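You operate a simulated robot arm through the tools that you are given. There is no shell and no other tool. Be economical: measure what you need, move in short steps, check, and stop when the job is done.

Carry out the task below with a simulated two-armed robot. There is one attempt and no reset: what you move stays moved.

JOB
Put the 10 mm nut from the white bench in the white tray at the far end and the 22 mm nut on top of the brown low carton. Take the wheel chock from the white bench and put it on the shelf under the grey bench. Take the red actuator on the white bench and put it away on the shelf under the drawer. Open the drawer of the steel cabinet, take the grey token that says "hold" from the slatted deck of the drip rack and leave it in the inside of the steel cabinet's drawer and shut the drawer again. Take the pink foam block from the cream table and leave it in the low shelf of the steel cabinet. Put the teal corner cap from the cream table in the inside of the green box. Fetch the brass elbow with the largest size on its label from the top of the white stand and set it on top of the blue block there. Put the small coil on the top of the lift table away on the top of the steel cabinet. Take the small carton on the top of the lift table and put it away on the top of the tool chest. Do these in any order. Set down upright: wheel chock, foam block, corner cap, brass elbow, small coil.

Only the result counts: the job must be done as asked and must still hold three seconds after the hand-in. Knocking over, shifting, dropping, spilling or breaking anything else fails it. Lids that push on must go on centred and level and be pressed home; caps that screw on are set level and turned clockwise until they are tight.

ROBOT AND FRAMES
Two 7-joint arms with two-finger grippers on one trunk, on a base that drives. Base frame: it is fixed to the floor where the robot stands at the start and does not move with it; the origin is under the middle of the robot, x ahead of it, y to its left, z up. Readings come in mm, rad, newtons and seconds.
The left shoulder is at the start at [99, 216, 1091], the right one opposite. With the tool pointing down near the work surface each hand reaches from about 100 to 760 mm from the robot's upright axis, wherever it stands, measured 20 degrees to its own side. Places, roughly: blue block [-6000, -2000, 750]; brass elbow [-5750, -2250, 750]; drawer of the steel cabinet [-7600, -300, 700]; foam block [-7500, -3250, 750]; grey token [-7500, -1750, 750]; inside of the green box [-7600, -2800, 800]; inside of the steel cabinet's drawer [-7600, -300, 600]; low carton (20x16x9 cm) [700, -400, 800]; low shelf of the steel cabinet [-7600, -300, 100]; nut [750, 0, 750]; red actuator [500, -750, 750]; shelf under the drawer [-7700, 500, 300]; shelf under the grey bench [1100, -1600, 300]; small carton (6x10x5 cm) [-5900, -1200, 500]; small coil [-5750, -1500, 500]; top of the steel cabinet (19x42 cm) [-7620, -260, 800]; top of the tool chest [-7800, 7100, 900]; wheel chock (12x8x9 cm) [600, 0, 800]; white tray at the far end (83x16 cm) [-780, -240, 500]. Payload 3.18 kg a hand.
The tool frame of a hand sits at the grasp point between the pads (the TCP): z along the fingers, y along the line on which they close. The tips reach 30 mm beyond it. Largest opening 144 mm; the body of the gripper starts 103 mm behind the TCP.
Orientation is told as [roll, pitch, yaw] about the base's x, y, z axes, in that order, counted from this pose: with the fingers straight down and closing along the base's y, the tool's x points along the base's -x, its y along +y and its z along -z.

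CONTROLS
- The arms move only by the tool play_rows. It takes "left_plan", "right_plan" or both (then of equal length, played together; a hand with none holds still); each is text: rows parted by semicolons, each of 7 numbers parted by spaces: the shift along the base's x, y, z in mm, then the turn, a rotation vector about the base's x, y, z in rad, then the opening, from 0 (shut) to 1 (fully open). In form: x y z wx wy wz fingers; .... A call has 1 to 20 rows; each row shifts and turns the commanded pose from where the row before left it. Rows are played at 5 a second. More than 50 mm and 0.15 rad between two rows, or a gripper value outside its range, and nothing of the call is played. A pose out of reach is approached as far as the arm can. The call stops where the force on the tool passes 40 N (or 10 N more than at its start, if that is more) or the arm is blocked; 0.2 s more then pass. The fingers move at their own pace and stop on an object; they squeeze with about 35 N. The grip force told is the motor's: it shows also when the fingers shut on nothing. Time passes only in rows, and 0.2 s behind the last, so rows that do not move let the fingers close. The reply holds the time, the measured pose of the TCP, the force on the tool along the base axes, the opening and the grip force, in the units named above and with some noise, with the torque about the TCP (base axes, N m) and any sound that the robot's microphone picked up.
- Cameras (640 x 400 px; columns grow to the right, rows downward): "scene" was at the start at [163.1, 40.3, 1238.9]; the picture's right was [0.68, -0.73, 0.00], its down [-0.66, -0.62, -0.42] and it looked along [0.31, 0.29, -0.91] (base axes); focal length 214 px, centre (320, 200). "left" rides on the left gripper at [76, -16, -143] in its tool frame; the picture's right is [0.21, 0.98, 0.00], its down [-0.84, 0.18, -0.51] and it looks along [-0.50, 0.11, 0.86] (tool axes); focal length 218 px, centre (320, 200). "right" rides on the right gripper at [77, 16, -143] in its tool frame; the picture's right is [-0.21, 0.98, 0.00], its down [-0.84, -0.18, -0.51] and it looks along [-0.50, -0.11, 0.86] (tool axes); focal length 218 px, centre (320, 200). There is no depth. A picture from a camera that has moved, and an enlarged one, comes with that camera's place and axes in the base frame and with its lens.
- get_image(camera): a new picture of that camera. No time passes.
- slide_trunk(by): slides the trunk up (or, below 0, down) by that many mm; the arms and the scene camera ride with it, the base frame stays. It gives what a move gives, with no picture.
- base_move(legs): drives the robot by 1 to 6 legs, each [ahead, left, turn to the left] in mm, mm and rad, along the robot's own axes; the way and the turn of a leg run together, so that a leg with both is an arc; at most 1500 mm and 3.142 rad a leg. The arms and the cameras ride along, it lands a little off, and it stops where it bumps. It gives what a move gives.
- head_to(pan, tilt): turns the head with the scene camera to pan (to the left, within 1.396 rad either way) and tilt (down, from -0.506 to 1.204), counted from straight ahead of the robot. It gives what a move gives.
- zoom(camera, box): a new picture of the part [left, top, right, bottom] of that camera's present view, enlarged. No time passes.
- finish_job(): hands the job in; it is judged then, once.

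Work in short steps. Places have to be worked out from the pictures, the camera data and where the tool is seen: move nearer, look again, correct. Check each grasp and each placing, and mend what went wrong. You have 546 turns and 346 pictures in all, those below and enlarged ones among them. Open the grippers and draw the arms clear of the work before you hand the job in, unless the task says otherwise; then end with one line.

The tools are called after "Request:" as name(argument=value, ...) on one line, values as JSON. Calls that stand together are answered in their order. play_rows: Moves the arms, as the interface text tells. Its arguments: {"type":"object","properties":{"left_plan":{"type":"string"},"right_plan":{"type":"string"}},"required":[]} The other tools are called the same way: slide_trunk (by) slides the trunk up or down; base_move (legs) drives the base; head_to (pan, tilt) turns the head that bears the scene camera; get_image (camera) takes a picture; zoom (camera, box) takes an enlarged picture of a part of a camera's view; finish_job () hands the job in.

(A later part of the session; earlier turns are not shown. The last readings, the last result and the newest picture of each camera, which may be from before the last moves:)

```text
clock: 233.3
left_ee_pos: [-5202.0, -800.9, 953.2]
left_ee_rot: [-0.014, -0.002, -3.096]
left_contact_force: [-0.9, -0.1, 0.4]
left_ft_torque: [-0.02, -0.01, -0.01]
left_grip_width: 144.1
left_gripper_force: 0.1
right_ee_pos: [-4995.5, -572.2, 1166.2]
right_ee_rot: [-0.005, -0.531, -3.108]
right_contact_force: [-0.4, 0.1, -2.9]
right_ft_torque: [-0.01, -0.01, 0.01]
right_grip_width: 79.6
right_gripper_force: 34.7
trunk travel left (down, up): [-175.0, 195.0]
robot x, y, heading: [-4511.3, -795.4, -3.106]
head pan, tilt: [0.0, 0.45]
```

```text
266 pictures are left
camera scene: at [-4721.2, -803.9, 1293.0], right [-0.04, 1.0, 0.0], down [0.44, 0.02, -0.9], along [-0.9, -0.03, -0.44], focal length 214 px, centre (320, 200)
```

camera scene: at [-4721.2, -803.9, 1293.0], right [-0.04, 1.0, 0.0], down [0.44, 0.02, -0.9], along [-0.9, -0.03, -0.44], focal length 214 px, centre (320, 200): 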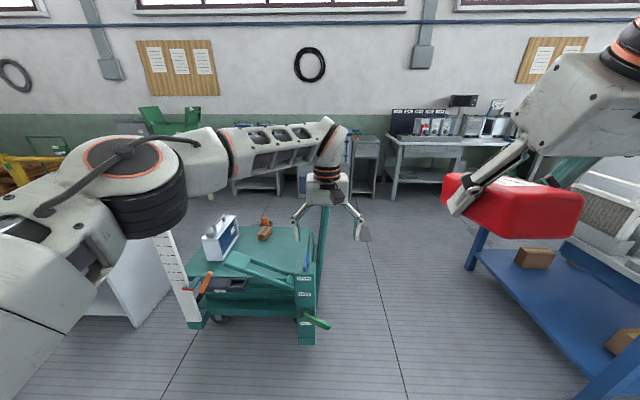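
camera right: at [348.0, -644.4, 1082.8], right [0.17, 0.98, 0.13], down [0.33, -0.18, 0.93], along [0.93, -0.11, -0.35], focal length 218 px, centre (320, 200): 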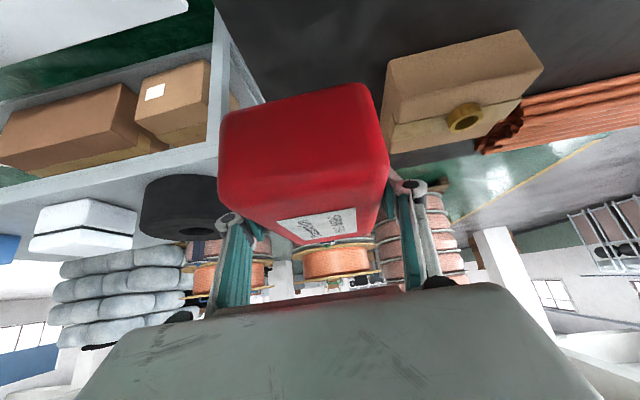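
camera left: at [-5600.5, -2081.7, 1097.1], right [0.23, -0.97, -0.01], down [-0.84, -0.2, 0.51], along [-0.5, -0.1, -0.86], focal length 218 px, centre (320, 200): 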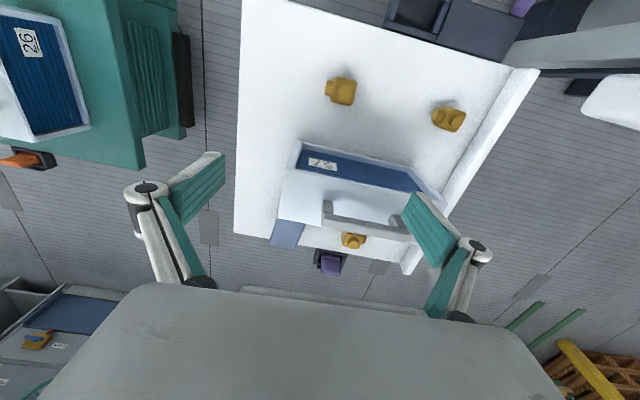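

Request:
play_rows(left_plan="40 0 25 0 0 0 1;40 0 25 0 0 0 1;40 -10 20 0 0 0 1;40 -15 20 0 0 0 1;40 -15 20 0 0 0 1;30 -20 0 0 0 0 1")

Request:
base_move(legs=[[0, -600, -0.035], [1500, 0, 0]])

Request:
get_image(camera="scene")

```text
clock: 234.7
left_ee_pos: [-4974.1, -864.6, 1064.7]
left_ee_rot: [-0.014, -0.003, -3.098]
left_contact_force: [-0.2, 0.1, 0.7]
left_ft_torque: [-0.03, 0.01, 0.03]
left_grip_width: 143.7
left_gripper_force: 0.1
right_ee_pos: [-4995.7, -571.6, 1165.6]
right_ee_rot: [-0.003, -0.529, -3.106]
right_contact_force: [0.1, 1.0, -2.4]
right_ft_torque: [0.02, 0.01, -0.02]
right_grip_width: 79.5
right_gripper_force: 35.6
trunk travel left (down, up): [-175.0, 195.0]
robot x, y, heading: [-4512.7, -795.0, -3.104]
head pan, tilt: [0.0, 0.45]
```

```text
clock: 247.3
left_ee_pos: [-6450.5, -195.1, 1064.9]
left_ee_rot: [-0.009, -0.002, 3.113]
left_contact_force: [-0.9, 0.0, -0.3]
left_ft_torque: [-0.02, -0.04, 0.01]
left_grip_width: 143.8
left_gripper_force: 0.0
right_ee_pos: [-6452.2, 97.3, 1166.9]
right_ee_rot: [-0.005, -0.532, 3.101]
right_contact_force: [0.0, 0.0, -2.6]
right_ft_torque: [0.0, 0.0, 0.0]
right_grip_width: 79.4
right_gripper_force: 35.2
trunk travel left (down, up): [-175.0, 195.0]
robot x, y, heading: [-5985.3, -160.8, 3.104]
head pan, tilt: [0.0, 0.45]
```

```text
265 pictures are left
camera scene: at [-6195.2, -154.4, 1293.1], right [0.04, 1.0, 0.0], down [0.44, -0.02, -0.9], along [-0.9, 0.03, -0.44], focal length 214 px, centre (320, 200)
```

scene: 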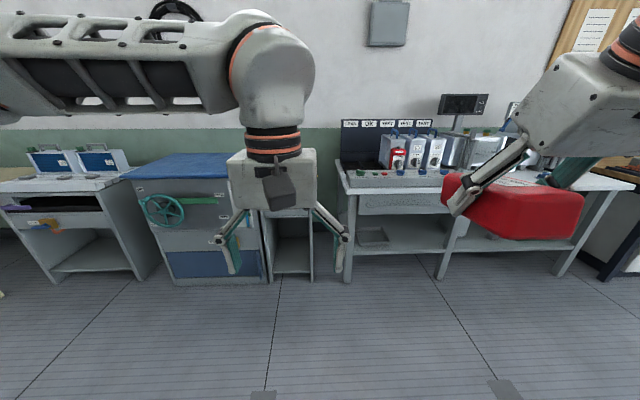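

The shelf under the drawer is in the left bay of the bench ahead (y≈140–790, z≈300). I drive nearer, in line with its free middle.

Request:
base_move(legs=[[250, -500, 0.035]])

Request:
head_to(pan=-0.15, tilt=0.6)

Request:
get_image(camera="scene")

```text
clock: 250.4
left_ee_pos: [-6578.8, 71.8, 1064.3]
left_ee_rot: [-0.013, -0.001, 3.129]
left_contact_force: [-0.7, -0.8, 0.5]
left_ft_torque: [0.1, -0.05, 0.02]
left_grip_width: 144.0
left_gripper_force: 0.2
right_ee_pos: [-6585.0, 365.3, 1165.5]
right_ee_rot: [-0.005, -0.528, 3.12]
right_contact_force: [-0.5, -0.2, -3.1]
right_ft_torque: [0.05, 0.0, 0.01]
right_grip_width: 79.3
right_gripper_force: 35.0
trunk travel left (down, up): [-175.0, 195.0]
robot x, y, heading: [-6112.5, 114.4, 3.128]
head pan, tilt: [0.0, 0.45]
stopped in leg 1: the robot was blocked; the commanded pose is now the measured one
```

```text
clock: 251.1
left_ee_pos: [-6576.9, 72.9, 1064.5]
left_ee_rot: [-0.01, -0.003, 3.128]
left_contact_force: [-0.4, 0.0, 0.6]
left_ft_torque: [-0.02, 0.02, 0.0]
left_grip_width: 143.7
left_gripper_force: 0.0
right_ee_pos: [-6583.6, 366.9, 1166.7]
right_ee_rot: [-0.003, -0.531, 3.116]
right_contact_force: [0.0, 0.3, -2.9]
right_ft_torque: [0.02, -0.01, 0.01]
right_grip_width: 79.4
right_gripper_force: 35.3
trunk travel left (down, up): [-175.0, 195.0]
robot x, y, heading: [-6113.7, 118.0, 3.125]
head pan, tilt: [-0.15, 0.6]
```

```text
264 pictures are left
camera scene: at [-6319.0, 131.7, 1279.6], right [0.17, 0.99, 0.0], down [0.56, -0.1, -0.83], along [-0.81, 0.14, -0.56], focal length 214 px, centre (320, 200)
```

scene: 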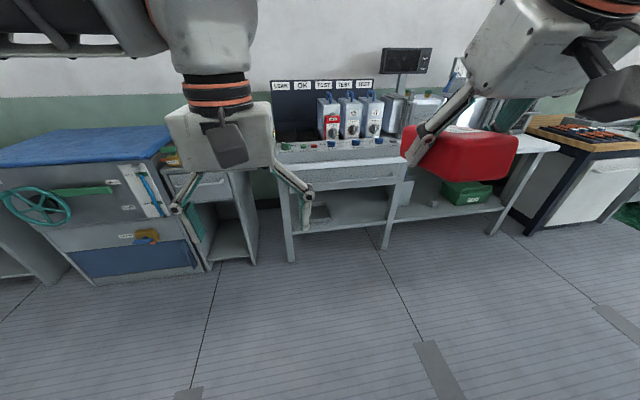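

Bumped the blue bench's end; I ease left, go ahead past it, then right.

Request:
base_move(legs=[[0, 80, 0], [430, 0, 0.015], [0, -250, 0]])

Request:
head_to(pan=0, tilt=0.75)

Request:
get_image(camera="scene")

```text
clock: 257.0
left_ee_pos: [-7008.8, 234.8, 1063.5]
left_ee_rot: [-0.009, -0.001, -3.132]
left_contact_force: [0.7, 0.9, 0.2]
left_ft_torque: [-0.02, 0.0, 0.03]
left_grip_width: 144.0
left_gripper_force: 0.0
right_ee_pos: [-7022.3, 527.5, 1166.5]
right_ee_rot: [-0.003, -0.528, -3.141]
right_contact_force: [0.2, 0.3, -3.0]
right_ft_torque: [0.0, 0.0, 0.03]
right_grip_width: 79.6
right_gripper_force: 35.3
trunk travel left (down, up): [-175.0, 195.0]
robot x, y, heading: [-6545.0, 289.3, -3.134]
head pan, tilt: [-0.15, 0.6]
```

```text
clock: 257.7
left_ee_pos: [-7010.3, 234.6, 1063.4]
left_ee_rot: [-0.011, -0.001, -3.13]
left_contact_force: [-0.2, -0.3, 0.3]
left_ft_torque: [0.01, 0.01, 0.03]
left_grip_width: 143.9
left_gripper_force: 0.1
right_ee_pos: [-7022.4, 527.0, 1165.8]
right_ee_rot: [-0.003, -0.528, -3.141]
right_contact_force: [-0.1, 1.2, -2.3]
right_ft_torque: [0.0, 0.01, 0.0]
right_grip_width: 79.0
right_gripper_force: 35.3
trunk travel left (down, up): [-175.0, 195.0]
robot x, y, heading: [-6547.4, 287.4, -3.139]
head pan, tilt: [0.0, 0.75]
```

```text
263 pictures are left
camera scene: at [-6746.7, 285.6, 1266.7], right [0.0, 1.0, 0.0], down [0.68, 0.0, -0.73], along [-0.73, 0.0, -0.68], focal length 214 px, centre (320, 200)
```

scene: 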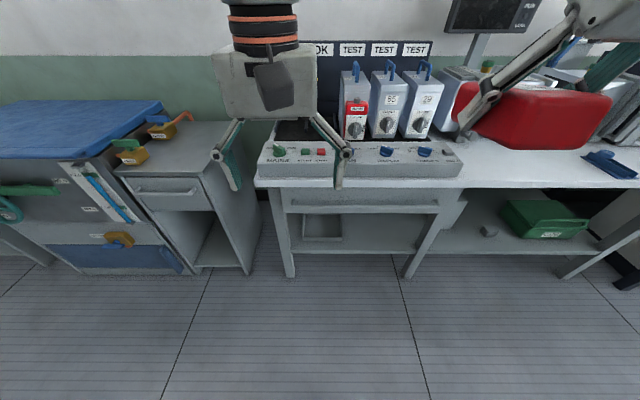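

Request:
base_move(legs=[[-100, -50, 0]])

Request:
slide_trunk(by=-170)

Request:
play_rows(right_plan="-10 5 -40 0 0.05 0 0;-10 5 -40 0 0.05 0 0;-10 5 -40 0 0.05 0 0;-10 0 -40 0 0 0 0;-10 0 -40 0 0 0 0;-10 0 -40 0 0 0 0")

Request:
get_image(camera="scene")

```text
clock: 258.9
left_ee_pos: [-6909.1, 284.2, 1064.4]
left_ee_rot: [-0.011, -0.001, -3.131]
left_contact_force: [0.5, 0.3, -0.1]
left_ft_torque: [-0.05, 0.05, 0.0]
left_grip_width: 143.8
left_gripper_force: 0.1
right_ee_pos: [-6923.1, 577.1, 1165.3]
right_ee_rot: [-0.002, -0.529, -3.142]
right_contact_force: [1.2, 0.7, -2.4]
right_ft_torque: [-0.05, 0.04, 0.0]
right_grip_width: 79.5
right_gripper_force: 35.1
trunk travel left (down, up): [-175.0, 195.0]
robot x, y, heading: [-6446.4, 342.0, -3.138]
head pan, tilt: [0.0, 0.75]
```

```text
clock: 260.9
left_ee_pos: [-6914.4, 282.6, 893.8]
left_ee_rot: [-0.015, 0.013, -3.108]
left_contact_force: [0.1, 0.2, -0.4]
left_ft_torque: [-0.03, 0.04, -0.02]
left_grip_width: 144.0
left_gripper_force: 0.1
right_ee_pos: [-6922.0, 577.1, 996.0]
right_ee_rot: [-0.003, -0.53, -3.14]
right_contact_force: [0.1, 0.4, -2.7]
right_ft_torque: [-0.04, 0.02, 0.0]
right_grip_width: 79.5
right_gripper_force: 35.1
trunk travel left (down, up): [-5.0, 365.0]
robot x, y, heading: [-6445.2, 339.0, -3.134]
head pan, tilt: [0.0, 0.75]
```

```text
clock: 262.2
left_ee_pos: [-6915.7, 283.7, 892.3]
left_ee_rot: [-0.014, 0.01, -3.111]
left_contact_force: [0.2, 0.1, 1.2]
left_ft_torque: [0.0, -0.01, 0.0]
left_grip_width: 144.1
left_gripper_force: 0.1
right_ee_pos: [-7058.5, 573.2, 821.9]
right_ee_rot: [-0.003, -0.676, -3.139]
right_contact_force: [0.8, 0.0, -2.6]
right_ft_torque: [0.01, -0.01, -0.01]
right_grip_width: 79.4
right_gripper_force: 34.7
right hand out of reach, approached as far as the arm can: row 2, 3, 4, 5, 6
trunk travel left (down, up): [-5.0, 365.0]
robot x, y, heading: [-6448.3, 335.9, -3.141]
head pan, tilt: [0.0, 0.75]
```

```text
262 pictures are left
camera scene: at [-6823.1, 329.6, 1071.0], right [-0.06, 1.0, 0.0], down [0.52, 0.03, -0.86], along [-0.85, -0.05, -0.52], focal length 214 px, centre (320, 200)
```

scene: 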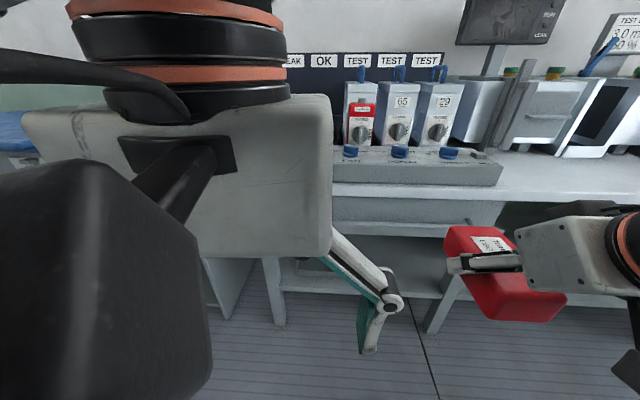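

Request:
play_rows(right_plan="-25 -1 -35 0 0 0 0;-25 -1 -35 0 0 0 0;-25 -1 -35 0 0 0 0;-25 -1 -35 0 0 0 0;-25 -1 -35 0 0 0 0;-25 -1 -35 0 0 0 0;-20 -1 -40 0 0 0 0;-20 -1 -40 0 0 0 0;-20 0 -40 0 0 0 0;-15 0 -40 0 0 0 0;-10 0 -40 0 0 0 0;-10 0 -30 0 0 0 0")

Request:
get_image(camera="right")

```text
clock: 264.9
left_ee_pos: [-6913.7, 283.3, 891.8]
left_ee_rot: [-0.01, 0.008, -3.113]
left_contact_force: [0.3, 0.0, -0.1]
left_ft_torque: [-0.04, 0.03, 0.0]
left_grip_width: 144.2
left_gripper_force: 0.0
right_ee_pos: [-7307.4, 564.8, 386.9]
right_ee_rot: [-0.001, -0.677, -3.141]
right_contact_force: [-0.7, 0.2, -2.9]
right_ft_torque: [-0.04, -0.07, 0.04]
right_grip_width: 79.4
right_gripper_force: 35.8
trunk travel left (down, up): [-5.0, 365.0]
robot x, y, heading: [-6443.9, 337.7, -3.144]
head pan, tilt: [0.0, 0.75]
```

```text
261 pictures are left
camera right: at [-7159.9, 547.6, 448.9], right [-0.16, -0.98, 0.13], down [-0.34, 0.18, 0.92], along [-0.93, 0.11, -0.36], focal length 218 px, centre (320, 200)
```

right: 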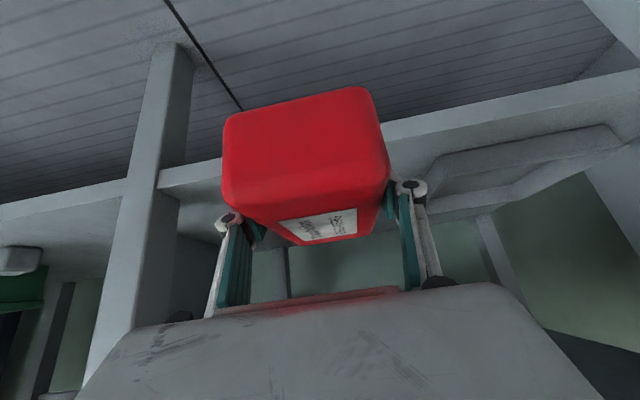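

Request:
play_rows(right_plan="0 0 -20 0 0.01 0 0;0 0 -20 0 0 0 0")

Request:
base_move(legs=[[165, 0, 0]])

Request:
get_image(camera="right")

```text
clock: 265.4
left_ee_pos: [-6913.1, 283.3, 891.4]
left_ee_rot: [-0.011, 0.008, -3.116]
left_contact_force: [0.0, -0.6, 0.0]
left_ft_torque: [0.0, -0.02, -0.02]
left_grip_width: 143.8
left_gripper_force: 0.0
right_ee_pos: [-7305.4, 564.1, 348.6]
right_ee_rot: [-0.004, -0.688, 3.142]
right_contact_force: [0.1, -0.5, -3.4]
right_ft_torque: [0.0, 0.02, -0.03]
right_grip_width: 79.2
right_gripper_force: 35.4
trunk travel left (down, up): [-5.0, 365.0]
robot x, y, heading: [-6444.9, 335.6, -3.136]
head pan, tilt: [0.0, 0.75]
```

```text
clock: 266.9
left_ee_pos: [-7077.6, 280.5, 891.5]
left_ee_rot: [-0.01, 0.01, -3.113]
left_contact_force: [-0.1, -0.8, -0.5]
left_ft_torque: [-0.02, 0.0, -0.01]
left_grip_width: 144.1
left_gripper_force: 0.0
right_ee_pos: [-7470.1, 560.7, 348.9]
right_ee_rot: [-0.003, -0.689, -3.136]
right_contact_force: [-0.5, 0.7, -3.0]
right_ft_torque: [0.01, 0.02, -0.01]
right_grip_width: 79.6
right_gripper_force: 35.3
trunk travel left (down, up): [-5.0, 365.0]
robot x, y, heading: [-6610.2, 334.5, -3.136]
head pan, tilt: [0.0, 0.75]
```

```text
260 pictures are left
camera right: at [-7322.8, 544.0, 408.8], right [-0.16, -0.98, 0.13], down [-0.33, 0.18, 0.93], along [-0.93, 0.1, -0.35], focal length 218 px, centre (320, 200)
```

right: 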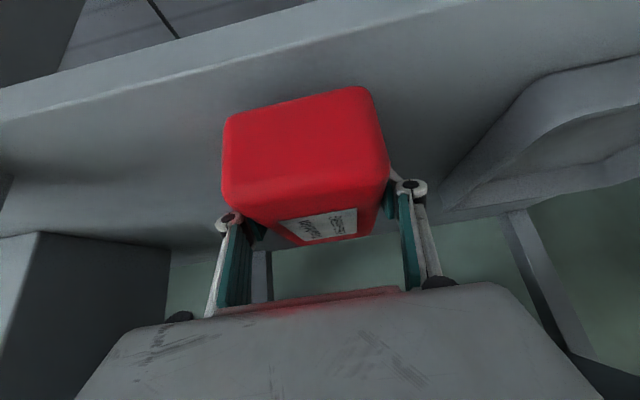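

Request:
play_rows(right_plan="0 0 -10 0 0 0 0;0 0 -5 0 0 0 0;0 0 -4 0 0 0 0;0 0 -4 0 0 0 0;0 0 -3 0 0 0 0;0 0 0 0 0 0 0")

```text
clock: 268.3
left_ee_pos: [-7075.2, 278.8, 892.0]
left_ee_rot: [-0.007, 0.007, -3.109]
left_contact_force: [0.1, -0.5, -0.4]
left_ft_torque: [0.0, 0.05, 0.01]
left_grip_width: 144.2
left_gripper_force: 0.1
right_ee_pos: [-7475.6, 558.9, 329.6]
right_ee_rot: [-0.002, -0.698, -3.137]
right_contact_force: [8.7, -0.8, 33.5]
right_ft_torque: [-0.84, -0.74, 0.06]
right_grip_width: 79.4
right_gripper_force: 34.8
trunk travel left (down, up): [-5.0, 365.0]
robot x, y, heading: [-6610.2, 336.9, -3.135]
head pan, tilt: [0.0, 0.75]
```

Firm contact with the shelf; I release and back out with the base.

Request:
play_rows(right_plan="0 0 2 0 0 0 0.75;0 0 0 0 0 0 0.75;0 0 0 0 0 0 0.75")

Request:
base_move(legs=[[-170, 0, 0]])

Request:
get_image(camera="right")

```text
clock: 269.1
left_ee_pos: [-7077.7, 279.4, 890.6]
left_ee_rot: [-0.006, 0.011, -3.106]
left_contact_force: [-0.7, -0.1, 0.2]
left_ft_torque: [0.03, -0.07, 0.0]
left_grip_width: 143.8
left_gripper_force: 0.0
right_ee_pos: [-7471.8, 560.2, 323.3]
right_ee_rot: [-0.002, -0.691, -3.137]
right_contact_force: [7.7, 2.2, 24.8]
right_ft_torque: [0.21, -0.09, -0.13]
right_grip_width: 111.0
right_gripper_force: 12.8
trunk travel left (down, up): [-5.0, 365.0]
robot x, y, heading: [-6610.2, 334.3, -3.132]
head pan, tilt: [0.0, 0.75]
```

```text
clock: 270.6
left_ee_pos: [-6908.7, 281.7, 889.9]
left_ee_rot: [-0.005, 0.012, -3.106]
left_contact_force: [-0.5, -0.3, -0.1]
left_ft_torque: [0.02, -0.01, 0.01]
left_grip_width: 144.3
left_gripper_force: 0.1
right_ee_pos: [-7303.6, 560.3, 323.2]
right_ee_rot: [-0.003, -0.689, -3.133]
right_contact_force: [0.4, -0.3, 0.1]
right_ft_torque: [-0.02, 0.01, 0.0]
right_grip_width: 108.0
right_gripper_force: 0.1
trunk travel left (down, up): [-5.0, 365.0]
robot x, y, heading: [-6441.1, 336.2, -3.133]
head pan, tilt: [0.0, 0.75]
```

```text
259 pictures are left
camera right: at [-7155.0, 544.7, 384.0], right [-0.16, -0.98, 0.13], down [-0.33, 0.18, 0.93], along [-0.93, 0.1, -0.35], focal length 218 px, centre (320, 200)
```

right: 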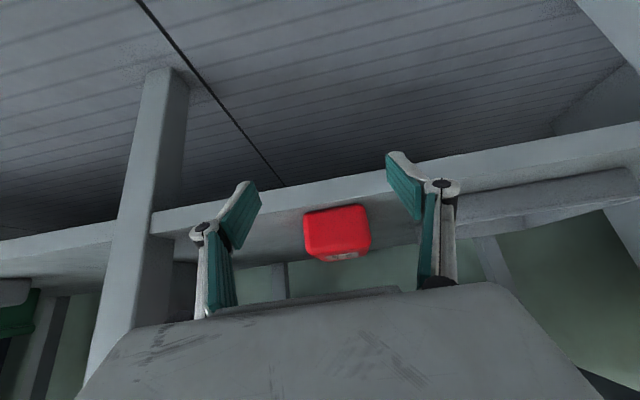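

Actuator is on the shelf. I raise the trunk and right hand, then go look at the steel cabinet.

Request:
slide_trunk(by=170)

Request:
play_rows(right_plan="0 0 40 0 -0.1 0 1;10 0 40 0 -0.1 0 1;20 0 40 0 -0.1 0 1;20 0 40 0 -0.1 0 1;20 0 40 0 -0.1 0 1;20 0 40 0 -0.1 0 1;20 0 40 0 -0.09 0 1;25 0 40 0 0 0 1;25 0 40 0 0 0 1;25 0 40 0 0 0 1;25 0 20 0 0 0 1")

Request:
base_move(legs=[[0, 560, 0]])

Request:
head_to(pan=0, tilt=0.65)

Request:
get_image(camera="scene")

```text
clock: 272.5
left_ee_pos: [-6910.5, 280.1, 1058.4]
left_ee_rot: [-0.006, 0.016, -3.109]
left_contact_force: [0.0, -0.8, -0.1]
left_ft_torque: [-0.04, 0.0, -0.02]
left_grip_width: 143.9
left_gripper_force: 0.1
right_ee_pos: [-7352.6, 559.5, 610.3]
right_ee_rot: [0.001, -0.836, -3.139]
right_contact_force: [19.7, -0.2, -12.4]
right_ft_torque: [-0.25, 0.01, -0.69]
right_grip_width: 107.4
right_gripper_force: 0.1
trunk travel left (down, up): [-175.0, 195.0]
robot x, y, heading: [-6442.7, 338.3, -3.128]
head pan, tilt: [0.0, 0.75]
```

```text
clock: 272.8
left_ee_pos: [-6908.6, 279.9, 1059.6]
left_ee_rot: [-0.003, 0.012, -3.108]
left_contact_force: [0.4, -0.5, 0.3]
left_ft_torque: [0.01, 0.06, -0.02]
left_grip_width: 144.0
left_gripper_force: 0.0
right_ee_pos: [-7348.2, 555.3, 615.1]
right_ee_rot: [0.005, -0.792, 3.139]
right_contact_force: [7.6, -0.1, -17.7]
right_ft_torque: [-0.22, -0.96, -0.06]
right_grip_width: 140.6
right_gripper_force: 0.1
trunk travel left (down, up): [-175.0, 195.0]
robot x, y, heading: [-6443.8, 337.1, -3.129]
head pan, tilt: [0.0, 0.75]
stopped in row 1 (right hand): the force on the tool passed its limit at 83 N (the readings are from after the stop); the commanded pose is now the measured one
```

```text
clock: 275.5
left_ee_pos: [-6906.4, 69.9, 1060.3]
left_ee_rot: [-0.007, 0.013, -3.11]
left_contact_force: [-0.8, 0.8, 0.4]
left_ft_torque: [-0.03, -0.02, 0.02]
left_grip_width: 144.2
left_gripper_force: 0.0
right_ee_pos: [-7347.0, 351.5, 618.4]
right_ee_rot: [-0.002, -0.797, 3.138]
right_contact_force: [1.6, -0.5, 1.0]
right_ft_torque: [-0.1, 0.02, 0.25]
right_grip_width: 144.4
right_gripper_force: 0.1
trunk travel left (down, up): [-175.0, 195.0]
robot x, y, heading: [-6440.0, 131.4, -3.131]
head pan, tilt: [0.0, 0.75]
stopped in leg 1: the force on the tool passed its limit at 51 N (the readings are from after the stop); the commanded pose is now the measured one
```

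```text
clock: 276.1
left_ee_pos: [-6905.8, 71.4, 1059.8]
left_ee_rot: [-0.005, 0.011, -3.11]
left_contact_force: [-0.3, -0.3, 0.6]
left_ft_torque: [0.0, 0.01, -0.02]
left_grip_width: 143.7
left_gripper_force: 0.1
right_ee_pos: [-7348.0, 353.5, 618.9]
right_ee_rot: [-0.004, -0.799, 3.138]
right_contact_force: [3.3, 0.9, 0.5]
right_ft_torque: [-0.09, -0.01, 0.26]
right_grip_width: 144.0
right_gripper_force: 0.0
trunk travel left (down, up): [-175.0, 195.0]
robot x, y, heading: [-6442.8, 127.3, -3.134]
head pan, tilt: [0.0, 0.649]
```

```text
258 pictures are left
camera scene: at [-6643.4, 124.5, 1275.3], right [-0.01, 1.0, 0.0], down [0.6, 0.01, -0.8], along [-0.8, -0.01, -0.6], focal length 214 px, centre (320, 200)
```

scene: 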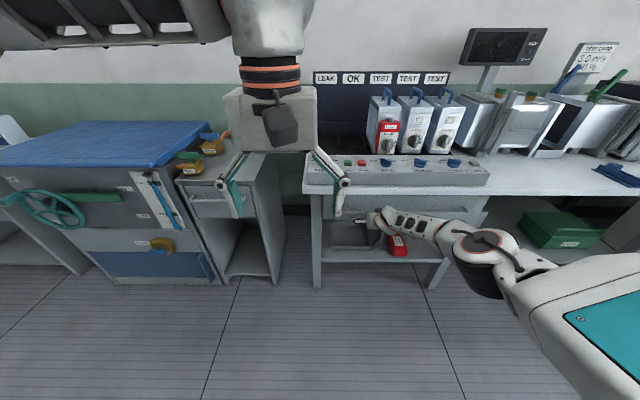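

The right hand caught the bench front while rising – my batching error. I stop and inspect before moving on.

Request:
zoom(camera="scene", box=[290, 140, 490, 300])

Request:
get_image(camera="right")

```text
2.50 times, centred on (390, 220) of scene
camera zoom: at [-6643.4, 124.5, 1275.3], right [-0.01, 1.0, 0.0], down [0.6, 0.01, -0.8], along [-0.8, -0.01, -0.6], focal length 536 px, centre (145, 150)
```

zoom: 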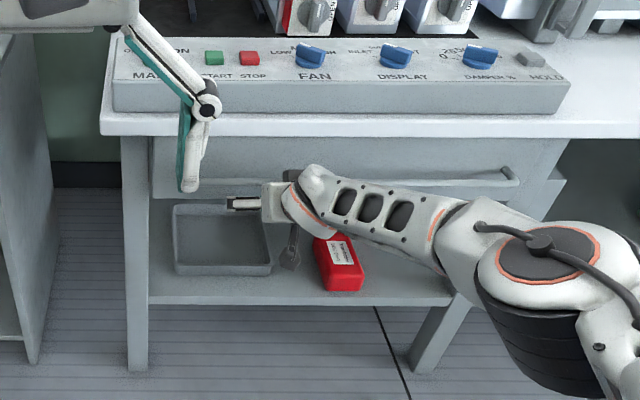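

```text
256 pictures are left
camera right: at [-7193.6, 335.4, 663.1], right [-0.15, -0.98, 0.15], down [-0.22, 0.18, 0.96], along [-0.96, 0.11, -0.25], focal length 218 px, centre (320, 200)
```

right: 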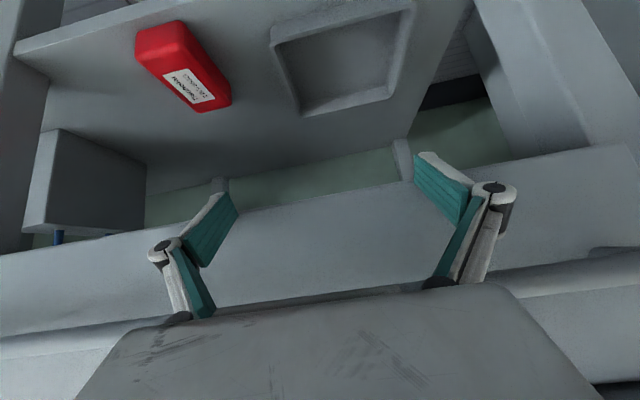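

Request:
play_rows(right_plan="0 0 -15 0 0 0 1;5 0 -20 0 0 0 1;10 0 -20 0 0 0 1")

Request:
base_move(legs=[[-100, 0, 0]])

Request:
zoom(camera="scene", box=[270, 130, 490, 300])

```text
clock: 276.9
left_ee_pos: [-6906.4, 71.2, 1058.8]
left_ee_rot: [-0.004, 0.014, -3.111]
left_contact_force: [-0.7, -0.1, 0.1]
left_ft_torque: [0.02, -0.03, 0.02]
left_grip_width: 144.2
left_gripper_force: 0.1
right_ee_pos: [-7331.5, 354.0, 572.9]
right_ee_rot: [-0.003, -0.797, 3.136]
right_contact_force: [-0.7, -0.7, -0.3]
right_ft_torque: [-0.01, -0.02, -0.01]
right_grip_width: 143.7
right_gripper_force: 0.0
right hand out of reach, approached as far as the arm can: row 2
trunk travel left (down, up): [-175.0, 195.0]
robot x, y, heading: [-6441.8, 124.3, -3.132]
head pan, tilt: [0.0, 0.649]
```

```text
clock: 277.8
left_ee_pos: [-6893.6, 67.7, 1061.4]
left_ee_rot: [-0.006, 0.011, -3.108]
left_contact_force: [-0.6, -0.2, 0.5]
left_ft_torque: [-0.01, -0.01, 0.04]
left_grip_width: 144.1
left_gripper_force: 0.0
right_ee_pos: [-7319.4, 347.9, 571.3]
right_ee_rot: [-0.003, -0.793, -3.141]
right_contact_force: [0.7, 0.0, -0.4]
right_ft_torque: [0.02, -0.02, 0.01]
right_grip_width: 144.2
right_gripper_force: 0.0
trunk travel left (down, up): [-175.0, 195.0]
robot x, y, heading: [-6427.6, 123.0, -3.129]
head pan, tilt: [0.0, 0.649]
stopped in leg 1: the robot was blocked; the commanded pose is now the measured one
```

```text
2.35 times, centred on (380, 215) of scene
camera zoom: at [-6631.0, 122.0, 1275.3], right [-0.01, 1.0, 0.0], down [0.6, 0.01, -0.8], along [-0.8, -0.01, -0.6], focal length 505 px, centre (179, 165)
```

zoom: 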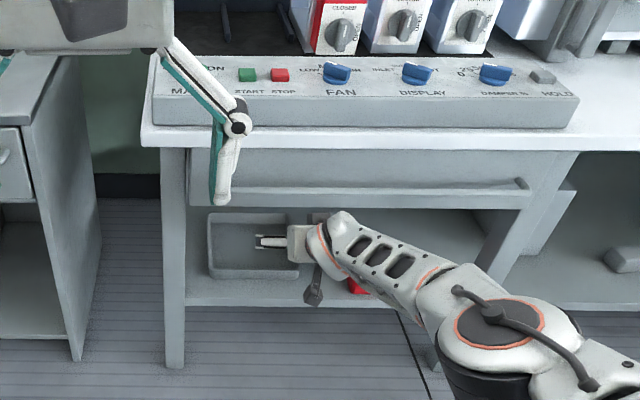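

Request:
head_to(pan=-1.39, tilt=0.8)

Request:
get_image(camera="scene")

```text
clock: 279.3
left_ee_pos: [-6892.9, 68.4, 1060.2]
left_ee_rot: [-0.003, 0.012, -3.108]
left_contact_force: [0.0, -0.3, 0.0]
left_ft_torque: [-0.01, 0.0, 0.01]
left_grip_width: 144.0
left_gripper_force: 0.0
right_ee_pos: [-7317.9, 348.7, 571.1]
right_ee_rot: [-0.002, -0.794, -3.143]
right_contact_force: [0.3, -0.7, -0.1]
right_ft_torque: [0.02, -0.02, 0.01]
right_grip_width: 144.1
right_gripper_force: 0.1
trunk travel left (down, up): [-175.0, 195.0]
robot x, y, heading: [-6425.5, 125.0, -3.132]
head pan, tilt: [-1.389, 0.799]
```

```text
254 pictures are left
camera scene: at [-6559.9, 202.6, 1262.7], right [0.98, 0.2, 0.0], down [0.14, -0.7, -0.7], along [-0.14, 0.68, -0.72], focal length 214 px, centre (320, 200)
```

scene: 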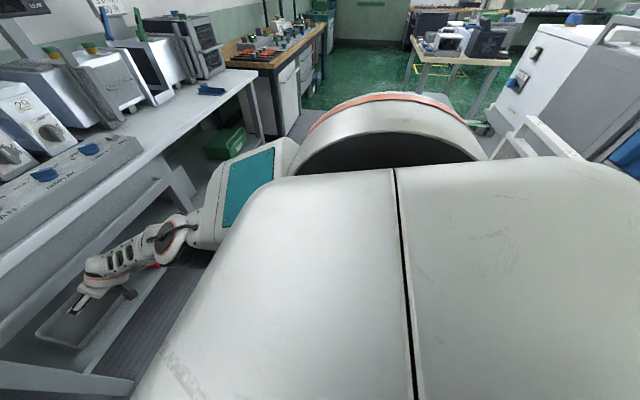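

Request:
base_move(legs=[[0, 200, 0]])

Request:
base_move(legs=[[-120, 0, 0]])

```text
clock: 281.7
left_ee_pos: [-6887.9, -134.9, 1060.2]
left_ee_rot: [-0.005, 0.012, -3.107]
left_contact_force: [-0.2, 0.1, -1.3]
left_ft_torque: [0.0, -0.02, -0.01]
left_grip_width: 144.1
left_gripper_force: 0.1
right_ee_pos: [-7314.3, 146.4, 570.8]
right_ee_rot: [-0.003, -0.793, -3.139]
right_contact_force: [0.7, -0.8, 0.5]
right_ft_torque: [-0.01, -0.01, -0.03]
right_grip_width: 144.0
right_gripper_force: 0.2
trunk travel left (down, up): [-175.0, 195.0]
robot x, y, heading: [-6421.3, -74.9, -3.123]
head pan, tilt: [-1.389, 0.799]
```

```text
clock: 283.0
left_ee_pos: [-6766.4, -131.6, 1060.1]
left_ee_rot: [-0.004, 0.011, -3.104]
left_contact_force: [-0.1, -0.6, -0.1]
left_ft_torque: [0.0, 0.04, 0.0]
left_grip_width: 143.8
left_gripper_force: 0.0
right_ee_pos: [-7192.7, 147.2, 571.3]
right_ee_rot: [-0.005, -0.795, -3.137]
right_contact_force: [-0.4, 0.2, 0.3]
right_ft_torque: [-0.01, -0.02, -0.02]
right_grip_width: 144.0
right_gripper_force: 0.1
trunk travel left (down, up): [-175.0, 195.0]
robot x, y, heading: [-6301.0, -71.3, -3.128]
head pan, tilt: [-1.389, 0.799]
```

Request:
play_rows(right_plan="0 0 40 0 -0.1 0 1;10 0 40 0 -0.1 0 1;20 0 40 0 -0.1 0 1;25 0 40 0 -0.1 0 1;25 0 40 0 -0.1 0 1;25 0 40 0 -0.1 0 1;25 0 40 0 -0.1 0 1;25 0 40 0 -0.09 0 1;25 0 40 0 0 0 1;25 0 40 0 0 0 1;25 0 40 0 0 0 1;25 0 40 0 0 0 1")

Request:
head_to(pan=0.1, tilt=0.5)

Request:
get_image(camera="scene")

```text
clock: 285.6
left_ee_pos: [-6764.4, -131.4, 1061.7]
left_ee_rot: [-0.007, 0.009, -3.105]
left_contact_force: [0.5, 0.6, -0.3]
left_ft_torque: [0.03, 0.03, -0.01]
left_grip_width: 144.1
left_gripper_force: 0.2
right_ee_pos: [-6956.1, 148.4, 1023.8]
right_ee_rot: [-0.001, -0.075, -3.14]
right_contact_force: [0.5, 0.4, 0.2]
right_ft_torque: [0.02, 0.05, 0.0]
right_grip_width: 143.8
right_gripper_force: 0.1
right hand out of reach, approached as far as the arm can: row 8
trunk travel left (down, up): [-175.0, 195.0]
robot x, y, heading: [-6298.5, -74.7, -3.121]
head pan, tilt: [-1.389, 0.799]
```

```text
clock: 287.2
left_ee_pos: [-6766.3, -132.3, 1060.2]
left_ee_rot: [-0.005, 0.014, -3.105]
left_contact_force: [0.2, 0.2, -0.1]
left_ft_torque: [-0.01, 0.0, 0.0]
left_grip_width: 144.1
left_gripper_force: 0.0
right_ee_pos: [-6957.1, 149.3, 1021.7]
right_ee_rot: [0.001, -0.071, -3.14]
right_contact_force: [-0.2, 0.4, 0.2]
right_ft_torque: [-0.01, 0.01, 0.03]
right_grip_width: 144.2
right_gripper_force: 0.1
trunk travel left (down, up): [-175.0, 195.0]
robot x, y, heading: [-6301.3, -74.3, -3.124]
head pan, tilt: [0.099, 0.499]
```

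```text
253 pictures are left
camera scene: at [-6508.4, -86.3, 1288.6], right [-0.12, 0.99, 0.0], down [0.48, 0.06, -0.88], along [-0.87, -0.1, -0.48], focal length 214 px, centre (320, 200)
```

scene: 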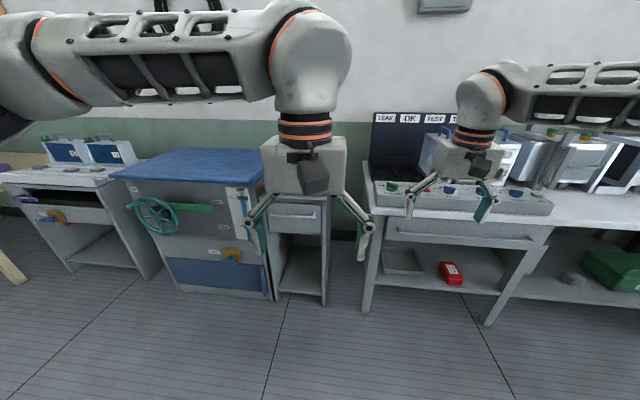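

Request:
base_move(legs=[[150, 0, -0.02], [0, 1250, 0]])

Request:
head_to(pan=0.2, tilt=0.6)

Request:
get_image(camera="scene")

```text
clock: 299.3
left_ee_pos: [-6927.0, -1363.1, 1060.1]
left_ee_rot: [-0.004, 0.012, -3.137]
left_contact_force: [0.0, -0.5, -0.8]
left_ft_torque: [-0.02, 0.0, 0.02]
left_grip_width: 144.1
left_gripper_force: 0.1
right_ee_pos: [-7110.2, -1077.6, 1022.0]
right_ee_rot: [0.001, -0.073, 3.114]
right_contact_force: [-0.2, 0.5, -0.2]
right_ft_torque: [-0.01, 0.01, 0.02]
right_grip_width: 144.1
right_gripper_force: 0.0
trunk travel left (down, up): [-175.0, 195.0]
robot x, y, heading: [-6463.2, -1320.6, 3.13]
head pan, tilt: [0.099, 0.499]
```

```text
clock: 300.0
left_ee_pos: [-6927.9, -1364.0, 1060.6]
left_ee_rot: [-0.004, 0.01, -3.136]
left_contact_force: [0.2, 0.4, -0.6]
left_ft_torque: [0.02, 0.01, 0.03]
left_grip_width: 144.0
left_gripper_force: 0.0
right_ee_pos: [-7110.9, -1078.0, 1021.2]
right_ee_rot: [0.0, -0.072, 3.113]
right_contact_force: [0.7, 0.2, 0.7]
right_ft_torque: [0.02, -0.02, 0.01]
right_grip_width: 143.9
right_gripper_force: 0.0
trunk travel left (down, up): [-175.0, 195.0]
robot x, y, heading: [-6459.9, -1320.3, 3.126]
head pan, tilt: [0.201, 0.6]
```

```text
252 pictures are left
camera scene: at [-6665.1, -1335.5, 1279.6], right [-0.19, 0.98, 0.0], down [0.55, 0.11, -0.83], along [-0.81, -0.15, -0.56], focal length 214 px, centre (320, 200)
```

scene: 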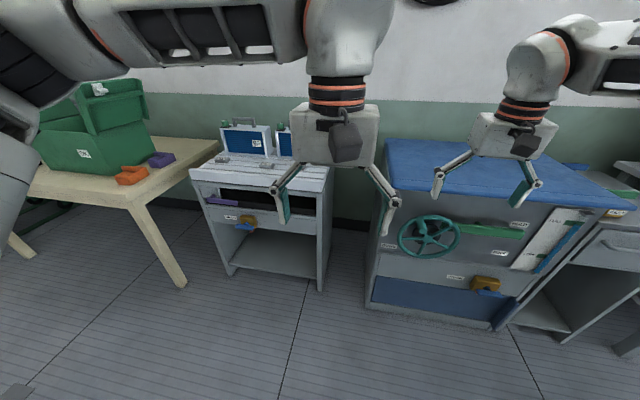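

Request:
zoom(camera="scene", box=[180, 110, 340, 230])

Request:
zoom(camera="scene", box=[20, 70, 220, 210])

```text
3.33 times, centred on (260, 170) of scene
camera zoom: at [-6665.1, -1335.5, 1279.6], right [-0.19, 0.98, 0.0], down [0.55, 0.11, -0.83], along [-0.81, -0.15, -0.56], focal length 715 px, centre (520, 300)
```

zoom: 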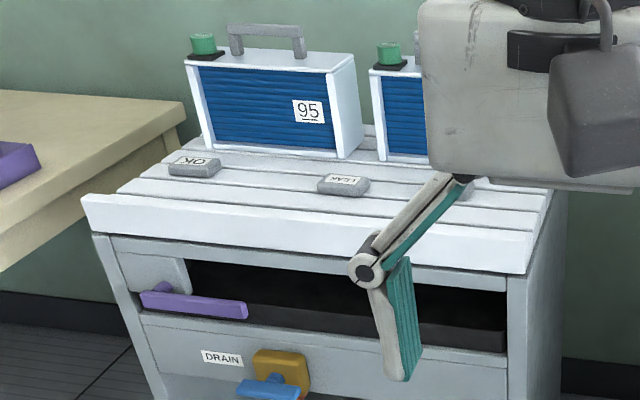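

```text
2.86 times, centred on (120, 140) of scene
camera zoom: at [-6665.1, -1335.5, 1279.6], right [-0.19, 0.98, 0.0], down [0.55, 0.11, -0.83], along [-0.81, -0.15, -0.56], focal length 613 px, centre (891, 371)
```

zoom: 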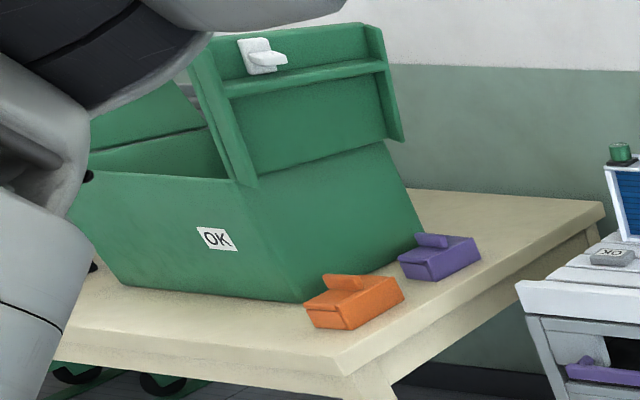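

Request:
base_move(legs=[[350, 400, 0.015]])

Request:
get_image(camera="left")

Request:
get_image(camera="right")

```text
clock: 304.0
left_ee_pos: [-7273.1, -1769.1, 1060.7]
left_ee_rot: [-0.005, 0.013, -3.122]
left_contact_force: [0.1, -0.9, 0.6]
left_ft_torque: [0.01, -0.03, 0.0]
left_grip_width: 144.0
left_gripper_force: 0.0
right_ee_pos: [-7460.0, -1485.1, 1020.3]
right_ee_rot: [0.001, -0.071, 3.128]
right_contact_force: [-0.2, 0.6, 0.8]
right_ft_torque: [0.0, -0.03, -0.03]
right_grip_width: 144.3
right_gripper_force: 0.0
trunk travel left (down, up): [-175.0, 195.0]
robot x, y, heading: [-6810.1, -1719.4, -3.142]
head pan, tilt: [0.201, 0.6]
```

```text
249 pictures are left
camera left: at [-7199.7, -1750.5, 1203.1], right [0.23, -0.97, 0.0], down [-0.84, -0.2, 0.5], along [-0.48, -0.11, -0.87], focal length 218 px, centre (320, 200)
```

left: 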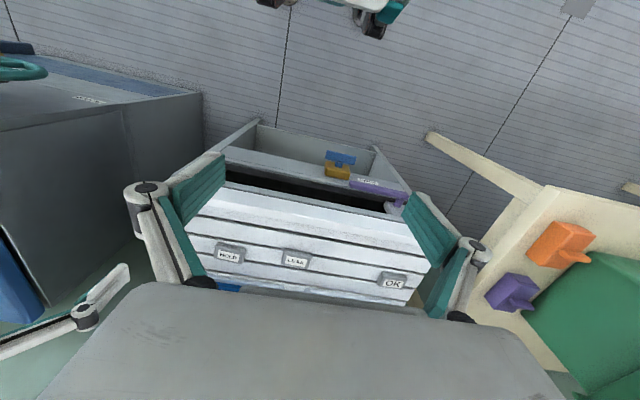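

```text
248 pictures are left
camera right: at [-7375.2, -1502.1, 1157.1], right [-0.22, -0.97, 0.01], down [-0.8, 0.19, 0.57], along [-0.56, 0.11, -0.82], focal length 218 px, centre (320, 200)
```

right: 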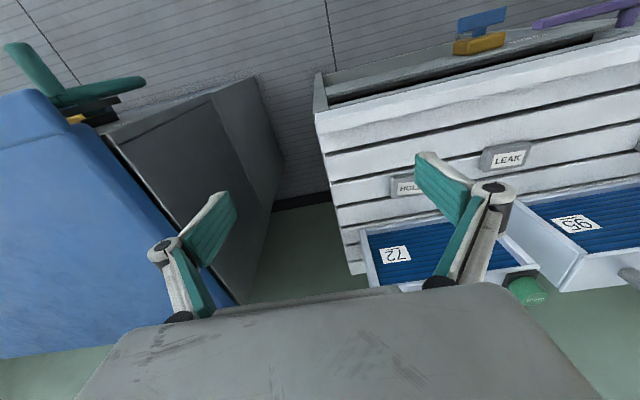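

Request:
play_rows(right_plan="-30 -30 -20 0 -0.07 0 1;-30 -30 -20 0 0 0 1;-30 -30 -20 0 0 0 1;-30 -25 -20 0 0 0 1;-30 -16 -20 0 0 0 1;-10 0 -20 0 0 0 1")

Request:
get_image(camera="right")

```text
clock: 305.4
left_ee_pos: [-7274.4, -1766.8, 1059.1]
left_ee_rot: [-0.004, 0.011, -3.121]
left_contact_force: [1.0, 0.6, -1.0]
left_ft_torque: [-0.04, 0.01, -0.01]
left_grip_width: 143.8
left_gripper_force: 0.0
right_ee_pos: [-7511.2, -1531.0, 974.0]
right_ee_rot: [0.001, -0.005, 3.122]
right_contact_force: [-0.2, 0.1, -0.8]
right_ft_torque: [0.0, 0.01, -0.01]
right_grip_width: 143.9
right_gripper_force: 0.0
right hand out of reach, approached as far as the arm can: row 2, 3, 4, 5, 6
trunk travel left (down, up): [-175.0, 195.0]
robot x, y, heading: [-6806.9, -1715.0, -3.143]
head pan, tilt: [0.201, 0.6]
```

```text
247 pictures are left
camera right: at [-7436.7, -1548.4, 1115.0], right [-0.23, -0.97, 0.0], down [-0.84, 0.2, 0.51], along [-0.5, 0.12, -0.86], focal length 218 px, centre (320, 200)
```

right: 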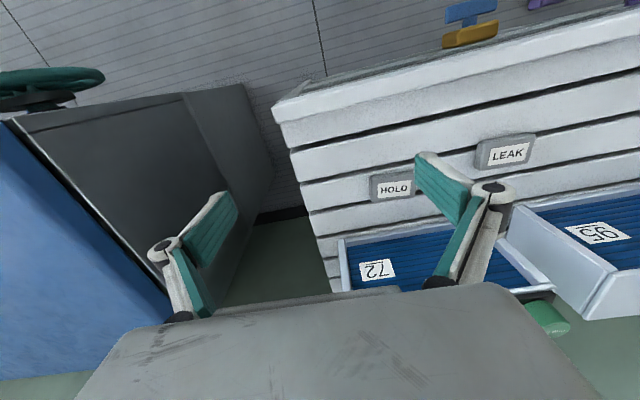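

Request:
base_move(legs=[[130, 0, 0]])

Request:
play_rows(right_plan="10 -30 -20 0 0 0 1;5 -30 -20 0 0 0 1;5 -30 -20 0 0 0 1;0 0 -15 0 0 0 1")

Request:
get_image(camera="right")

```text
clock: 306.7
left_ee_pos: [-7401.9, -1765.7, 1060.4]
left_ee_rot: [-0.005, 0.013, -3.128]
left_contact_force: [0.5, 0.7, -0.2]
left_ft_torque: [0.03, -0.08, -0.02]
left_grip_width: 144.2
left_gripper_force: 0.0
right_ee_pos: [-7639.5, -1525.5, 974.9]
right_ee_rot: [-0.001, -0.006, 3.116]
right_contact_force: [0.1, 0.3, 0.3]
right_ft_torque: [-0.04, -0.04, -0.01]
right_grip_width: 144.1
right_gripper_force: 0.0
trunk travel left (down, up): [-175.0, 195.0]
robot x, y, heading: [-6938.3, -1714.3, 3.139]
head pan, tilt: [0.201, 0.6]
```

```text
clock: 307.7
left_ee_pos: [-7402.1, -1765.1, 1059.4]
left_ee_rot: [-0.004, 0.012, -3.128]
left_contact_force: [0.0, -0.3, 0.2]
left_ft_torque: [0.0, -0.02, 0.01]
left_grip_width: 144.1
left_gripper_force: 0.1
right_ee_pos: [-7619.7, -1616.1, 898.2]
right_ee_rot: [0.0, -0.004, 3.115]
right_contact_force: [-0.3, 0.6, 0.0]
right_ft_torque: [-0.03, -0.01, -0.01]
right_grip_width: 144.1
right_gripper_force: 0.0
trunk travel left (down, up): [-175.0, 195.0]
robot x, y, heading: [-6932.4, -1716.5, 3.136]
head pan, tilt: [0.201, 0.6]
```

```text
246 pictures are left
camera right: at [-7545.6, -1634.0, 1039.3], right [-0.23, -0.97, 0.0], down [-0.84, 0.2, 0.51], along [-0.5, 0.12, -0.86], focal length 218 px, centre (320, 200)
```

right: 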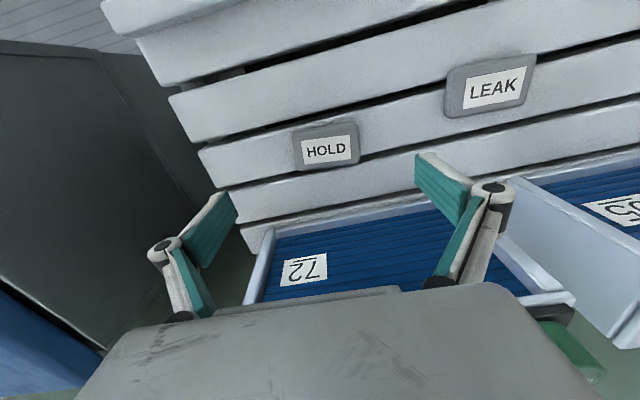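

Request:
play_rows(right_plan="-2 -6 -30 0 0 -0.097 1;0 0 -30 0 0 0 1;0 0 -12 0 0 0 1;0 0 -4 0 0 0 1;0 0 -4 0 0 0 1;0 0 0 0 0 0 1")

Request:
get_image(camera="right")

```text
clock: 309.1
left_ee_pos: [-7401.6, -1765.6, 1060.6]
left_ee_rot: [-0.005, 0.01, -3.128]
left_contact_force: [0.0, -0.2, 0.3]
left_ft_torque: [0.01, -0.01, -0.02]
left_grip_width: 144.1
left_gripper_force: 0.1
right_ee_pos: [-7621.7, -1622.1, 818.2]
right_ee_rot: [0.0, -0.005, 3.02]
right_contact_force: [0.1, 0.1, 0.6]
right_ft_torque: [-0.01, 0.01, 0.0]
right_grip_width: 143.6
right_gripper_force: 0.0
trunk travel left (down, up): [-175.0, 195.0]
robot x, y, heading: [-6936.1, -1717.7, 3.134]
head pan, tilt: [0.201, 0.6]
```

```text
245 pictures are left
camera right: at [-7548.3, -1647.3, 959.8], right [-0.33, -0.95, 0.0], down [-0.81, 0.28, 0.51], along [-0.48, 0.17, -0.86], focal length 218 px, centre (320, 200)
```

right: 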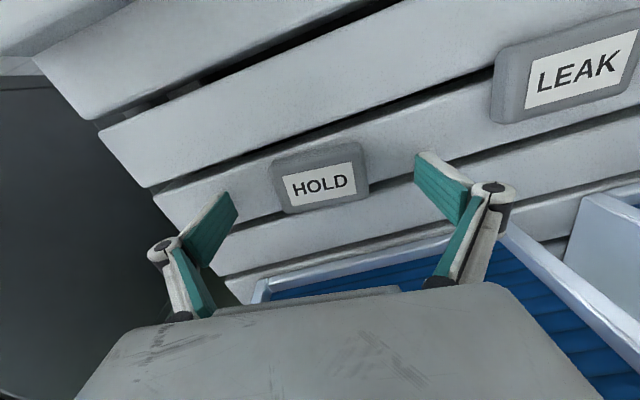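

Request:
play_rows(right_plan="0 0 -5 0 0 0 1;0 0 -5 0 0 0 1;0 0 -4 0 0 0 1;0 0 -4 0 0 0 1;0 0 -4 0 0 0 1")

Request:
get_image(camera="right")

```text
clock: 310.2
left_ee_pos: [-7399.2, -1764.4, 1061.3]
left_ee_rot: [-0.005, 0.008, -3.129]
left_contact_force: [-0.2, 0.0, -0.1]
left_ft_torque: [-0.05, -0.03, -0.01]
left_grip_width: 143.8
left_gripper_force: 0.0
right_ee_pos: [-7621.0, -1621.6, 810.4]
right_ee_rot: [0.004, -0.016, 3.014]
right_contact_force: [9.8, 4.7, 29.0]
right_ft_torque: [1.04, -0.53, -0.32]
right_grip_width: 144.4
right_gripper_force: 0.5
trunk travel left (down, up): [-175.0, 195.0]
robot x, y, heading: [-6932.4, -1713.9, 3.134]
head pan, tilt: [0.201, 0.6]
stopped in row 5 (right hand): the force on the tool passed its limit at 44 N (the readings are from after the stop); the commanded pose is now the measured one
```

```text
244 pictures are left
camera right: at [-7547.5, -1646.3, 950.6], right [-0.33, -0.94, 0.01], down [-0.8, 0.29, 0.52], along [-0.49, 0.17, -0.85], focal length 218 px, centre (320, 200)
```

right: 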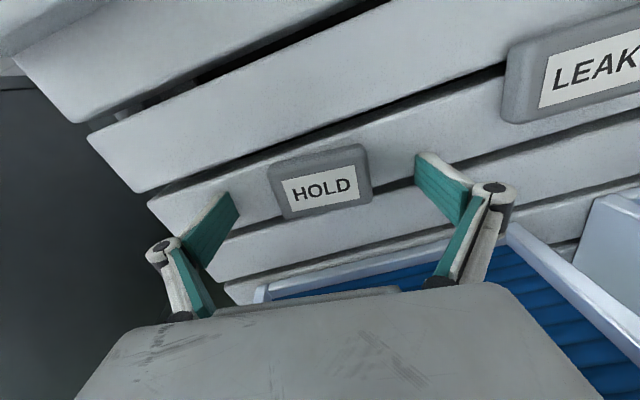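

Deck contact at tips z≈780. I rise 3 mm and close on the token.

Request:
play_rows(right_plan="0 0 3 0 0 0 1;0 0 0 0 0 0 0;0 0 0 0 0 0 0;0 0 0 0 0 0 0;0 0 0 0 0 0 0")

Request:
get_image(camera="right")

```text
clock: 310.8
left_ee_pos: [-7394.7, -1761.3, 1067.6]
left_ee_rot: [-0.005, -0.002, -3.131]
left_contact_force: [0.4, 0.1, -0.4]
left_ft_torque: [-0.02, 0.08, -0.02]
left_grip_width: 143.7
left_gripper_force: 0.2
right_ee_pos: [-7626.2, -1610.6, 829.6]
right_ee_rot: [0.006, -0.042, 2.998]
right_contact_force: [4.5, 26.0, 74.2]
right_ft_torque: [3.86, -1.45, 0.2]
right_grip_width: 68.8
right_gripper_force: 42.3
trunk travel left (down, up): [-175.0, 195.0]
robot x, y, heading: [-6934.1, -1719.7, 3.139]
head pan, tilt: [0.201, 0.6]
stopped in row 2 (right hand): the force on the tool passed its limit at 52 N (the readings are from after the stop); the commanded pose is now the measured one
```

```text
243 pictures are left
camera right: at [-7548.2, -1637.8, 967.4], right [-0.35, -0.94, 0.01], down [-0.79, 0.3, 0.54], along [-0.51, 0.18, -0.84], focal length 218 px, centre (320, 200)
```

right: 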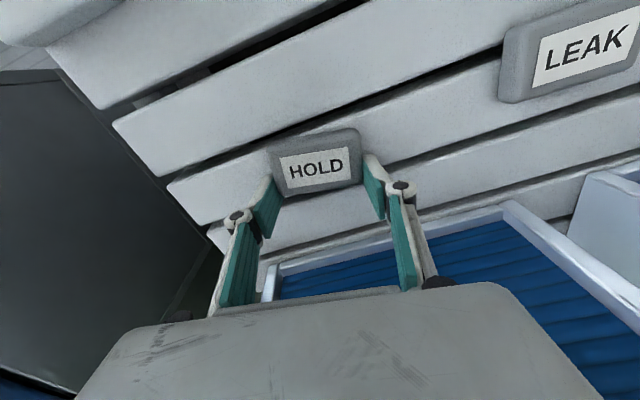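

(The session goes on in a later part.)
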